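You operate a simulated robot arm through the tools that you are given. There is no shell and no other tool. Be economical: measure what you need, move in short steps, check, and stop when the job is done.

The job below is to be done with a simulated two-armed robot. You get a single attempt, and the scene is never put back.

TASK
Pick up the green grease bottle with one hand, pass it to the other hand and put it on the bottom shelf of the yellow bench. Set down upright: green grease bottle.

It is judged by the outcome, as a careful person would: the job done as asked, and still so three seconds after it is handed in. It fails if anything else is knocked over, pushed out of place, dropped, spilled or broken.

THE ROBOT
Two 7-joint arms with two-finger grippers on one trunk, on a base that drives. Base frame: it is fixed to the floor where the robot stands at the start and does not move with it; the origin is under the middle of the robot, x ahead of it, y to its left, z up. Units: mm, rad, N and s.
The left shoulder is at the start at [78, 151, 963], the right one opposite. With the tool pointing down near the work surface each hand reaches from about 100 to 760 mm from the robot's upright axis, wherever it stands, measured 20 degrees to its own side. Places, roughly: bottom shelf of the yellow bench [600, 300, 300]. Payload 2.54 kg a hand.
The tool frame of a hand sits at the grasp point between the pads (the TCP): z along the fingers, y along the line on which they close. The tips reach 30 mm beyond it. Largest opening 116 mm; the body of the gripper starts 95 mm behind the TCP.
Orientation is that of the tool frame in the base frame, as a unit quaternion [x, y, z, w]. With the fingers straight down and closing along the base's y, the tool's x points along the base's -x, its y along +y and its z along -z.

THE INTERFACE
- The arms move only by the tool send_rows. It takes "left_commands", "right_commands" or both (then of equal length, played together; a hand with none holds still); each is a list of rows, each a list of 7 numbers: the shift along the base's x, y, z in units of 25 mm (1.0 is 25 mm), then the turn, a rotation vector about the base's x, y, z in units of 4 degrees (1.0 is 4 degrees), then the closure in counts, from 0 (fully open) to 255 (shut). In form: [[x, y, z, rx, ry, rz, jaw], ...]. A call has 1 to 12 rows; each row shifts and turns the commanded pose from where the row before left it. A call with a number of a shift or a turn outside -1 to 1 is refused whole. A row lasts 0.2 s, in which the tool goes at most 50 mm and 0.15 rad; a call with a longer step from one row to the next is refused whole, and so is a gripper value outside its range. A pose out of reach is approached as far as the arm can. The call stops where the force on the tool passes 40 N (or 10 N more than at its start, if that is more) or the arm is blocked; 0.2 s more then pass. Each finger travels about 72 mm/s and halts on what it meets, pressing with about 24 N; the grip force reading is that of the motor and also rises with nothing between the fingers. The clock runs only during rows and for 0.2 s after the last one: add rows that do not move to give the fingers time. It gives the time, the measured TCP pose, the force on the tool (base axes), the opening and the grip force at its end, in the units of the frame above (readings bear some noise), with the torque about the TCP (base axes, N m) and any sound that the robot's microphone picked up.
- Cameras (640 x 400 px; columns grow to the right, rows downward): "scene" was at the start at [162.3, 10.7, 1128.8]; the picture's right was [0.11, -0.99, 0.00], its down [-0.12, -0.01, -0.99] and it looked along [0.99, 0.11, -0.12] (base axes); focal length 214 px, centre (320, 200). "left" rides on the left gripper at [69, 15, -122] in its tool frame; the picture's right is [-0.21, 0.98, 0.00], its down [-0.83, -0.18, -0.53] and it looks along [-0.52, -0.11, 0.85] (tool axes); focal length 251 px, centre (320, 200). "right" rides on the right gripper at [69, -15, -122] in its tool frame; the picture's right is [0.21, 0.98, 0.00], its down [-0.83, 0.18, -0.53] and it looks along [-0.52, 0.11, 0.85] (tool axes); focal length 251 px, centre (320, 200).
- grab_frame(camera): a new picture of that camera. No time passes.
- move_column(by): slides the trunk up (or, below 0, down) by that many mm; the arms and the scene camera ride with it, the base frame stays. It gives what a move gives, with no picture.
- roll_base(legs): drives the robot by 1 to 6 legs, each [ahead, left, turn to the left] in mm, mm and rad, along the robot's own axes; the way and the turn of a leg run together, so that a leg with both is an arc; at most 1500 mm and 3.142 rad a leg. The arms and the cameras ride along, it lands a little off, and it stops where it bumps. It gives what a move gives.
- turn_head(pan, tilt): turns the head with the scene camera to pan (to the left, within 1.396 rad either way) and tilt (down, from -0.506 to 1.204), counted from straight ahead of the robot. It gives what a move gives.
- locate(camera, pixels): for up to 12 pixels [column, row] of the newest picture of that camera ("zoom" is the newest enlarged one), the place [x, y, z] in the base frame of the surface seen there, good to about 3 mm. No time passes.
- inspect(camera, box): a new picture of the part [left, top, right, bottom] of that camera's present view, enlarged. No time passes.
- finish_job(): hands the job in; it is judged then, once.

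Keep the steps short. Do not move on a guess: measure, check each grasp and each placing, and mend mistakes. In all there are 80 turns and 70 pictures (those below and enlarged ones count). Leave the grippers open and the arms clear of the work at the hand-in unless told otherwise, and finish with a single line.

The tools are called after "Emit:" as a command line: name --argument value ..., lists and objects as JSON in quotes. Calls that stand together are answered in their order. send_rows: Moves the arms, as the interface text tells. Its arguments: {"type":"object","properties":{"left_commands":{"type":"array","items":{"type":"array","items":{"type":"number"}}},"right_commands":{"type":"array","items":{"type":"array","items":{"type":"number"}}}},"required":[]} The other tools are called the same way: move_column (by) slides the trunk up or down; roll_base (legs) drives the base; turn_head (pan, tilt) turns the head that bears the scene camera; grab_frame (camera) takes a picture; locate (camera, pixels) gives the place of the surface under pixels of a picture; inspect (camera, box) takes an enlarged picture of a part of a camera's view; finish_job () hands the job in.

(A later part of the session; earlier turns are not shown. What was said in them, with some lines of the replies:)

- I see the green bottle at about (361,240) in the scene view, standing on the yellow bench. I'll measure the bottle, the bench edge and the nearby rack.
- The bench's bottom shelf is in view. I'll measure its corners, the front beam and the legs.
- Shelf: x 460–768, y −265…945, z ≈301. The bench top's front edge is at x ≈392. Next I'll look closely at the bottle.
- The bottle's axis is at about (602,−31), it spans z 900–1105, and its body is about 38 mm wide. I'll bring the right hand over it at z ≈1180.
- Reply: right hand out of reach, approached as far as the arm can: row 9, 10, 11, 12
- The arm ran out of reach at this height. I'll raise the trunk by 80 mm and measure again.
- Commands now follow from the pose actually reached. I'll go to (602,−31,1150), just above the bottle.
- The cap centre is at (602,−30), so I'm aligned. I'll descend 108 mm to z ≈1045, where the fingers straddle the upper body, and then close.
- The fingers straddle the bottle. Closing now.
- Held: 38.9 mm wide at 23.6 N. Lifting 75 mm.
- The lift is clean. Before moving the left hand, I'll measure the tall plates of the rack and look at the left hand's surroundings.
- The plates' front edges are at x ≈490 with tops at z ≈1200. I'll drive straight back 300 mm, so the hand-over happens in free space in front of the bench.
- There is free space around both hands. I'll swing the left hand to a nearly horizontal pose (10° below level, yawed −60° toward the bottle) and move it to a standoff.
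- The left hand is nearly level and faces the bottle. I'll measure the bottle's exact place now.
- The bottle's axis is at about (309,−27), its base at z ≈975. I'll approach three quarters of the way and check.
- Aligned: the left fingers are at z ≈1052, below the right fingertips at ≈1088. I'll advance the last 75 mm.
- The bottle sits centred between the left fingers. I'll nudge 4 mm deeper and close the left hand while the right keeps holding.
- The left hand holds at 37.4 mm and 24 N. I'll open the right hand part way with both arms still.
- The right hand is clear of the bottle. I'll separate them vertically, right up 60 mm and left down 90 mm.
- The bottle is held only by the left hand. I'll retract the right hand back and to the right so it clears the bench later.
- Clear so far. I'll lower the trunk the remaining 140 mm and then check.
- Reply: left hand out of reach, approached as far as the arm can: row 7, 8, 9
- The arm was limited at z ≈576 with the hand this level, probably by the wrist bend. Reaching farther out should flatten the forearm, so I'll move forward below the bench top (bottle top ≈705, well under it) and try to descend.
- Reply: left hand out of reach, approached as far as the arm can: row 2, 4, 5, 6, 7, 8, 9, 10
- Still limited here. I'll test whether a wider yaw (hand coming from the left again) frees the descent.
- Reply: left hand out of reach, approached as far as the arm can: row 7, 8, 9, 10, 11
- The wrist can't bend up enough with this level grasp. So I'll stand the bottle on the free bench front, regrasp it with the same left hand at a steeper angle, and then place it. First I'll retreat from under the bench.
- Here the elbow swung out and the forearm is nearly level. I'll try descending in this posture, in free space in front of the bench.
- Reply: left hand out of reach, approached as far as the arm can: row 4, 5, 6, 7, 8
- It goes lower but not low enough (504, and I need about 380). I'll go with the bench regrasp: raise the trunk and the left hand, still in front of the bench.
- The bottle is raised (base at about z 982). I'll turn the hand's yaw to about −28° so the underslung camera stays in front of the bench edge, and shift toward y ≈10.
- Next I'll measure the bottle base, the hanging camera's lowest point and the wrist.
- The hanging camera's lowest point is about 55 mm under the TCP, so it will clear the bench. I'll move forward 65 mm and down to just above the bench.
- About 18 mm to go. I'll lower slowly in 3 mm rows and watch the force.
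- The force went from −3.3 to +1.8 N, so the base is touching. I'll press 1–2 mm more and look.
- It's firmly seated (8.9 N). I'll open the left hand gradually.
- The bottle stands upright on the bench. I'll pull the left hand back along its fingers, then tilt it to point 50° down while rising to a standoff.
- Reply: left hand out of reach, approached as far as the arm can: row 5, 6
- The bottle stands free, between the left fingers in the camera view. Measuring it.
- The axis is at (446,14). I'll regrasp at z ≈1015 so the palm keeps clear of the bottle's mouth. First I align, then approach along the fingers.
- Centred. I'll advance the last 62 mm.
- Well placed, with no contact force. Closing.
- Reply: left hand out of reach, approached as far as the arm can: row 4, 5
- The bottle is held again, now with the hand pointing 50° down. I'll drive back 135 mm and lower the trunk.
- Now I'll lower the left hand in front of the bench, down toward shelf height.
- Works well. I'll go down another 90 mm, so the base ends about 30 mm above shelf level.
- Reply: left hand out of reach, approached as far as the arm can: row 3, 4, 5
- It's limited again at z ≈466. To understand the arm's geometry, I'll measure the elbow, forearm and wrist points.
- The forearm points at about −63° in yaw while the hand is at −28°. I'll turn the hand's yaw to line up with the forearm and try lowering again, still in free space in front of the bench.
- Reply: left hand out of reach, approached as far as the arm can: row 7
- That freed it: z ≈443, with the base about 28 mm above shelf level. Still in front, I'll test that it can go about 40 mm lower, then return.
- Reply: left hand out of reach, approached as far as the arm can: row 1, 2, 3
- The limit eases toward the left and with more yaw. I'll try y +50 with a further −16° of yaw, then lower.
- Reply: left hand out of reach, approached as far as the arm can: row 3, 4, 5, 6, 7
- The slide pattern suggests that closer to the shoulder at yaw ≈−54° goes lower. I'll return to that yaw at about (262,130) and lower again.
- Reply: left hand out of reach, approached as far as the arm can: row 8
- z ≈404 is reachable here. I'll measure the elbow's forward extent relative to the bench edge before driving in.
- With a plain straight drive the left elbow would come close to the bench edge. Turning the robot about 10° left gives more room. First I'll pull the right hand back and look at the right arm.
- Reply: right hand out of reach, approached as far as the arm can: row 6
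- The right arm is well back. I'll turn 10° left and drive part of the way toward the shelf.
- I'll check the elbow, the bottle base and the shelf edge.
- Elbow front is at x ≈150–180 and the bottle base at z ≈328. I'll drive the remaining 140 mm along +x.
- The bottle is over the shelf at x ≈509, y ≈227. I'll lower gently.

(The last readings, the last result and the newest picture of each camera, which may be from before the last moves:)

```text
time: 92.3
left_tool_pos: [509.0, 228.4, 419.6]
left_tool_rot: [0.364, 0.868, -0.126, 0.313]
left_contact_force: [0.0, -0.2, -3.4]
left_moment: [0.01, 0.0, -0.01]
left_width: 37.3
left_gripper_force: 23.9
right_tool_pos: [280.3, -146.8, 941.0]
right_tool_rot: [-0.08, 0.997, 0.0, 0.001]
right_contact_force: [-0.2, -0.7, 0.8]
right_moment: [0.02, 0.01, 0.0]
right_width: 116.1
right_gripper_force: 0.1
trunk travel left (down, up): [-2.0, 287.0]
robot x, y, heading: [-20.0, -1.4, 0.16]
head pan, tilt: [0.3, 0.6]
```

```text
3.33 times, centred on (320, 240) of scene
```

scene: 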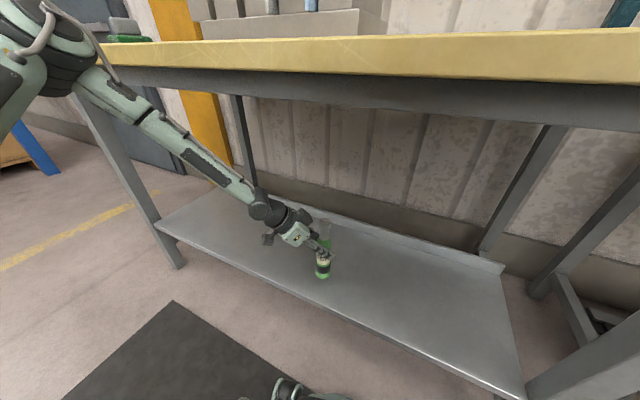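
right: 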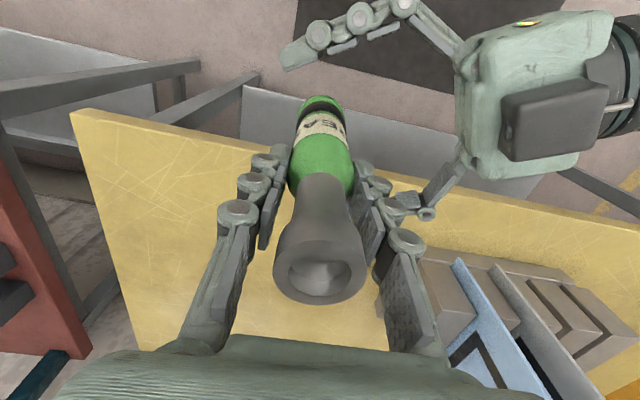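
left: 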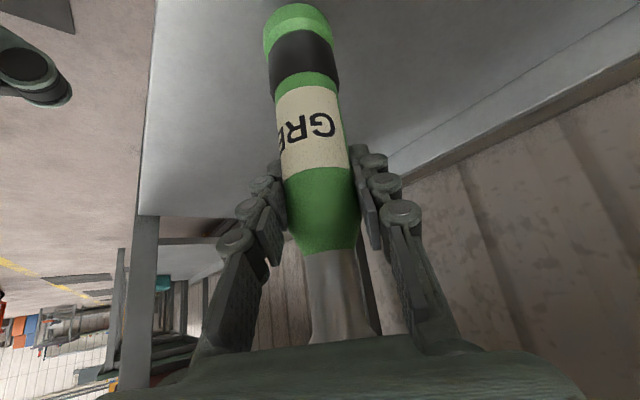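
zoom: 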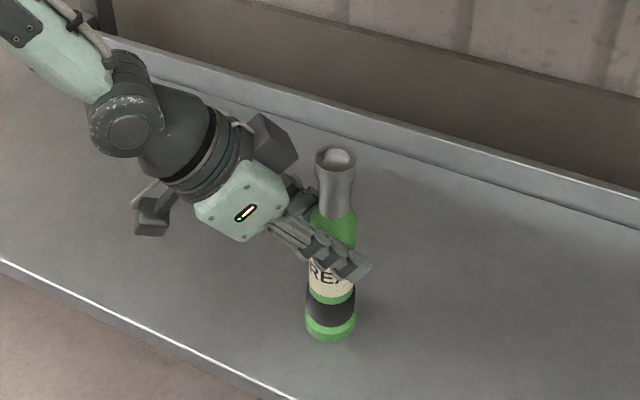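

Not touching yet (−3.4 N is the bottle's weight). I'll continue in 2 mm steps.

Emit:
send_rows --left_commands '[[0, 0, -0.08, 0, 0, 0, 255], [0, 0, -0.08, 0, 0, 0, 255], [0, 0, -0.06, 0, 0, 0, 255], [0, 0, 0, 0, 0, 0, 255]]'

```text
time: 93.3
left_tool_pos: [510.5, 226.9, 414.8]
left_tool_rot: [0.364, 0.868, -0.127, 0.314]
left_contact_force: [-3.3, 3.7, 12.9]
left_moment: [0.05, 0.27, -0.03]
left_width: 37.6
left_gripper_force: 24.1
right_tool_pos: [278.3, -147.3, 942.2]
right_tool_rot: [-0.08, 0.997, 0.0, 0.002]
right_contact_force: [0.4, -0.8, -0.6]
right_moment: [0.03, -0.03, 0.03]
right_width: 116.1
right_gripper_force: 0.1
trunk travel left (down, up): [-2.0, 287.0]
robot x, y, heading: [-18.5, -2.2, 0.161]
head pan, tilt: [0.3, 0.6]
```

Firm contact (12.9 N). I'll ease up about 1 mm and open gradually.

Emit:
send_rows --left_commands '[[0, 0, 0.05, 0, 0, 0, 255], [0, 0, 0, 0, 0, 0, 200], [0, 0, 0, 0, 0, 0, 165], [0, 0, 0, 0, 0, 0, 150], [0, 0, 0, 0, 0, 0, 110], [0, 0, 0, 0, 0, 0, 60], [0, 0, 0, 0, 0, 0, 0], [0, 0, 0, 0, 0, 0, 0]]'

Emit:
inspect --camera "scene" --box '[240, 180, 400, 300]'

```text
time: 95.1
left_tool_pos: [509.4, 227.3, 413.9]
left_tool_rot: [0.364, 0.868, -0.127, 0.313]
left_contact_force: [0.1, -0.2, -0.4]
left_moment: [0.0, 0.0, 0.0]
left_width: 115.7
left_gripper_force: 0.0
right_tool_pos: [281.1, -147.7, 939.9]
right_tool_rot: [-0.08, 0.997, 0.001, 0.002]
right_contact_force: [0.2, -0.3, 0.4]
right_moment: [-0.02, 0.03, 0.0]
right_width: 116.1
right_gripper_force: 0.1
trunk travel left (down, up): [-2.0, 287.0]
robot x, y, heading: [-16.7, -1.5, 0.157]
head pan, tilt: [0.3, 0.6]
```

```text
3.33 times, centred on (320, 240) of scene
```

zoom: 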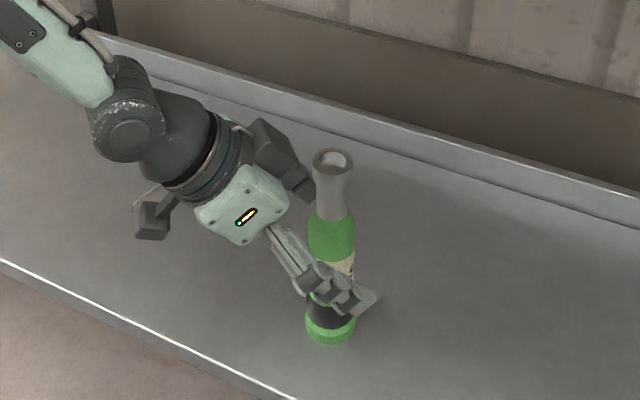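

The bottle stands free on the shelf. I'll withdraw along the finger direction (−0.45, +0.45, +0.77).

Emit:
send_rows --left_commands '[[-0.27, 0.27, 0.463, 0, 0, 0, 0], [-0.27, 0.27, 0.463, 0, 0, 0, 0], [-0.27, 0.27, 0.463, 0, 0, 0, 0], [-0.36, 0.36, 0.62, 0, 0, 0, 0], [-0.36, 0.36, 0.62, 0, 0, 0, 0], [-0.36, 0.36, 0.62, 0, 0, 0, 0], [-0.36, 0.36, 0.62, 0, 0, 0, 0], [0, 0, 0, 0, 0, 0, 0]]'

Emit:
grab_frame --camera "scene"

```text
time: 96.9
left_tool_pos: [452.8, 284.4, 511.2]
left_tool_rot: [0.364, 0.868, -0.126, 0.313]
left_contact_force: [0.5, -0.7, -0.5]
left_moment: [0.02, -0.01, -0.02]
left_width: 116.0
left_gripper_force: 0.1
right_tool_pos: [280.1, -147.5, 940.6]
right_tool_rot: [-0.081, 0.997, 0.001, 0.001]
right_contact_force: [-0.3, -0.9, 0.6]
right_moment: [0.01, 0.0, -0.02]
right_width: 115.8
right_gripper_force: 0.1
trunk travel left (down, up): [-2.0, 287.0]
robot x, y, heading: [-20.8, -3.6, 0.159]
head pan, tilt: [0.3, 0.6]
```

```text
13 pictures are left
```

scene: 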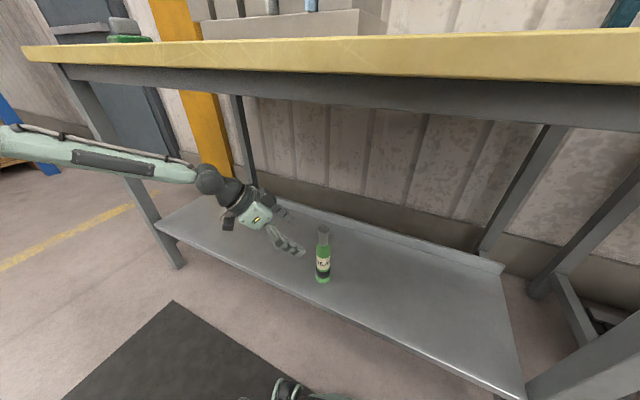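

The hand is clear and the bottle upright. I'll back the robot straight out by 220 mm and verify.

Emit:
roll_base --legs '[[-217, 35, 0]]'

Emit:
grab_frame --camera "scene"

Emit:
inspect --camera "scene" --box '[240, 140, 440, 280]'

```text
time: 98.5
left_tool_pos: [235.7, 287.7, 511.7]
left_tool_rot: [0.361, 0.869, -0.125, 0.314]
left_contact_force: [0.4, 0.2, -0.5]
left_moment: [-0.02, 0.03, -0.01]
left_width: 116.1
left_gripper_force: 0.0
right_tool_pos: [63.3, -145.7, 940.7]
right_tool_rot: [-0.083, 0.997, 0.001, 0.002]
right_contact_force: [-1.6, 0.3, 0.2]
right_moment: [0.01, 0.01, 0.02]
right_width: 116.1
right_gripper_force: 0.0
trunk travel left (down, up): [-2.0, 287.0]
robot x, y, heading: [-240.9, -0.8, 0.167]
head pan, tilt: [0.3, 0.6]
```

```text
12 pictures are left
```

scene: 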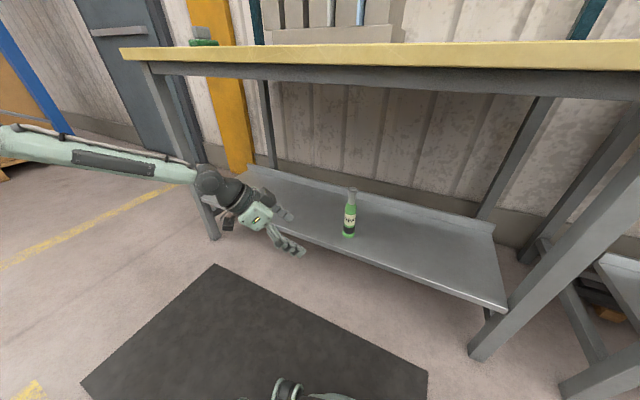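

```text
2.86 times, centred on (340, 210) of scene
```

zoom: 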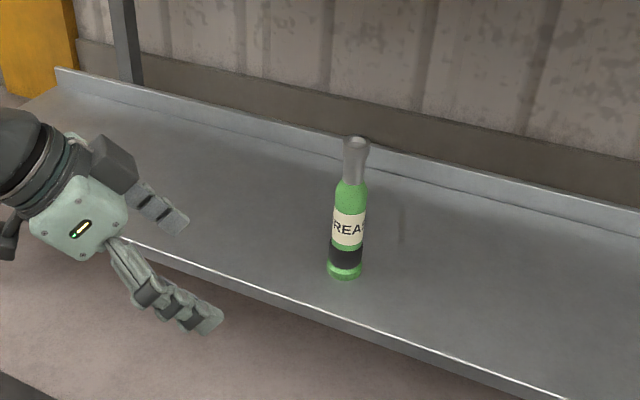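

The bottle stands upright on the bottom shelf, both grippers are open and the arms are clear. Handing in.

Emit:
finish_job

```text
The job is handed in.
```

The green grease bottle stands upright on the bottom shelf of the yellow bench: the right hand picked it up and passed it to the left, which set it on the bench top once to change its grip before placing it.
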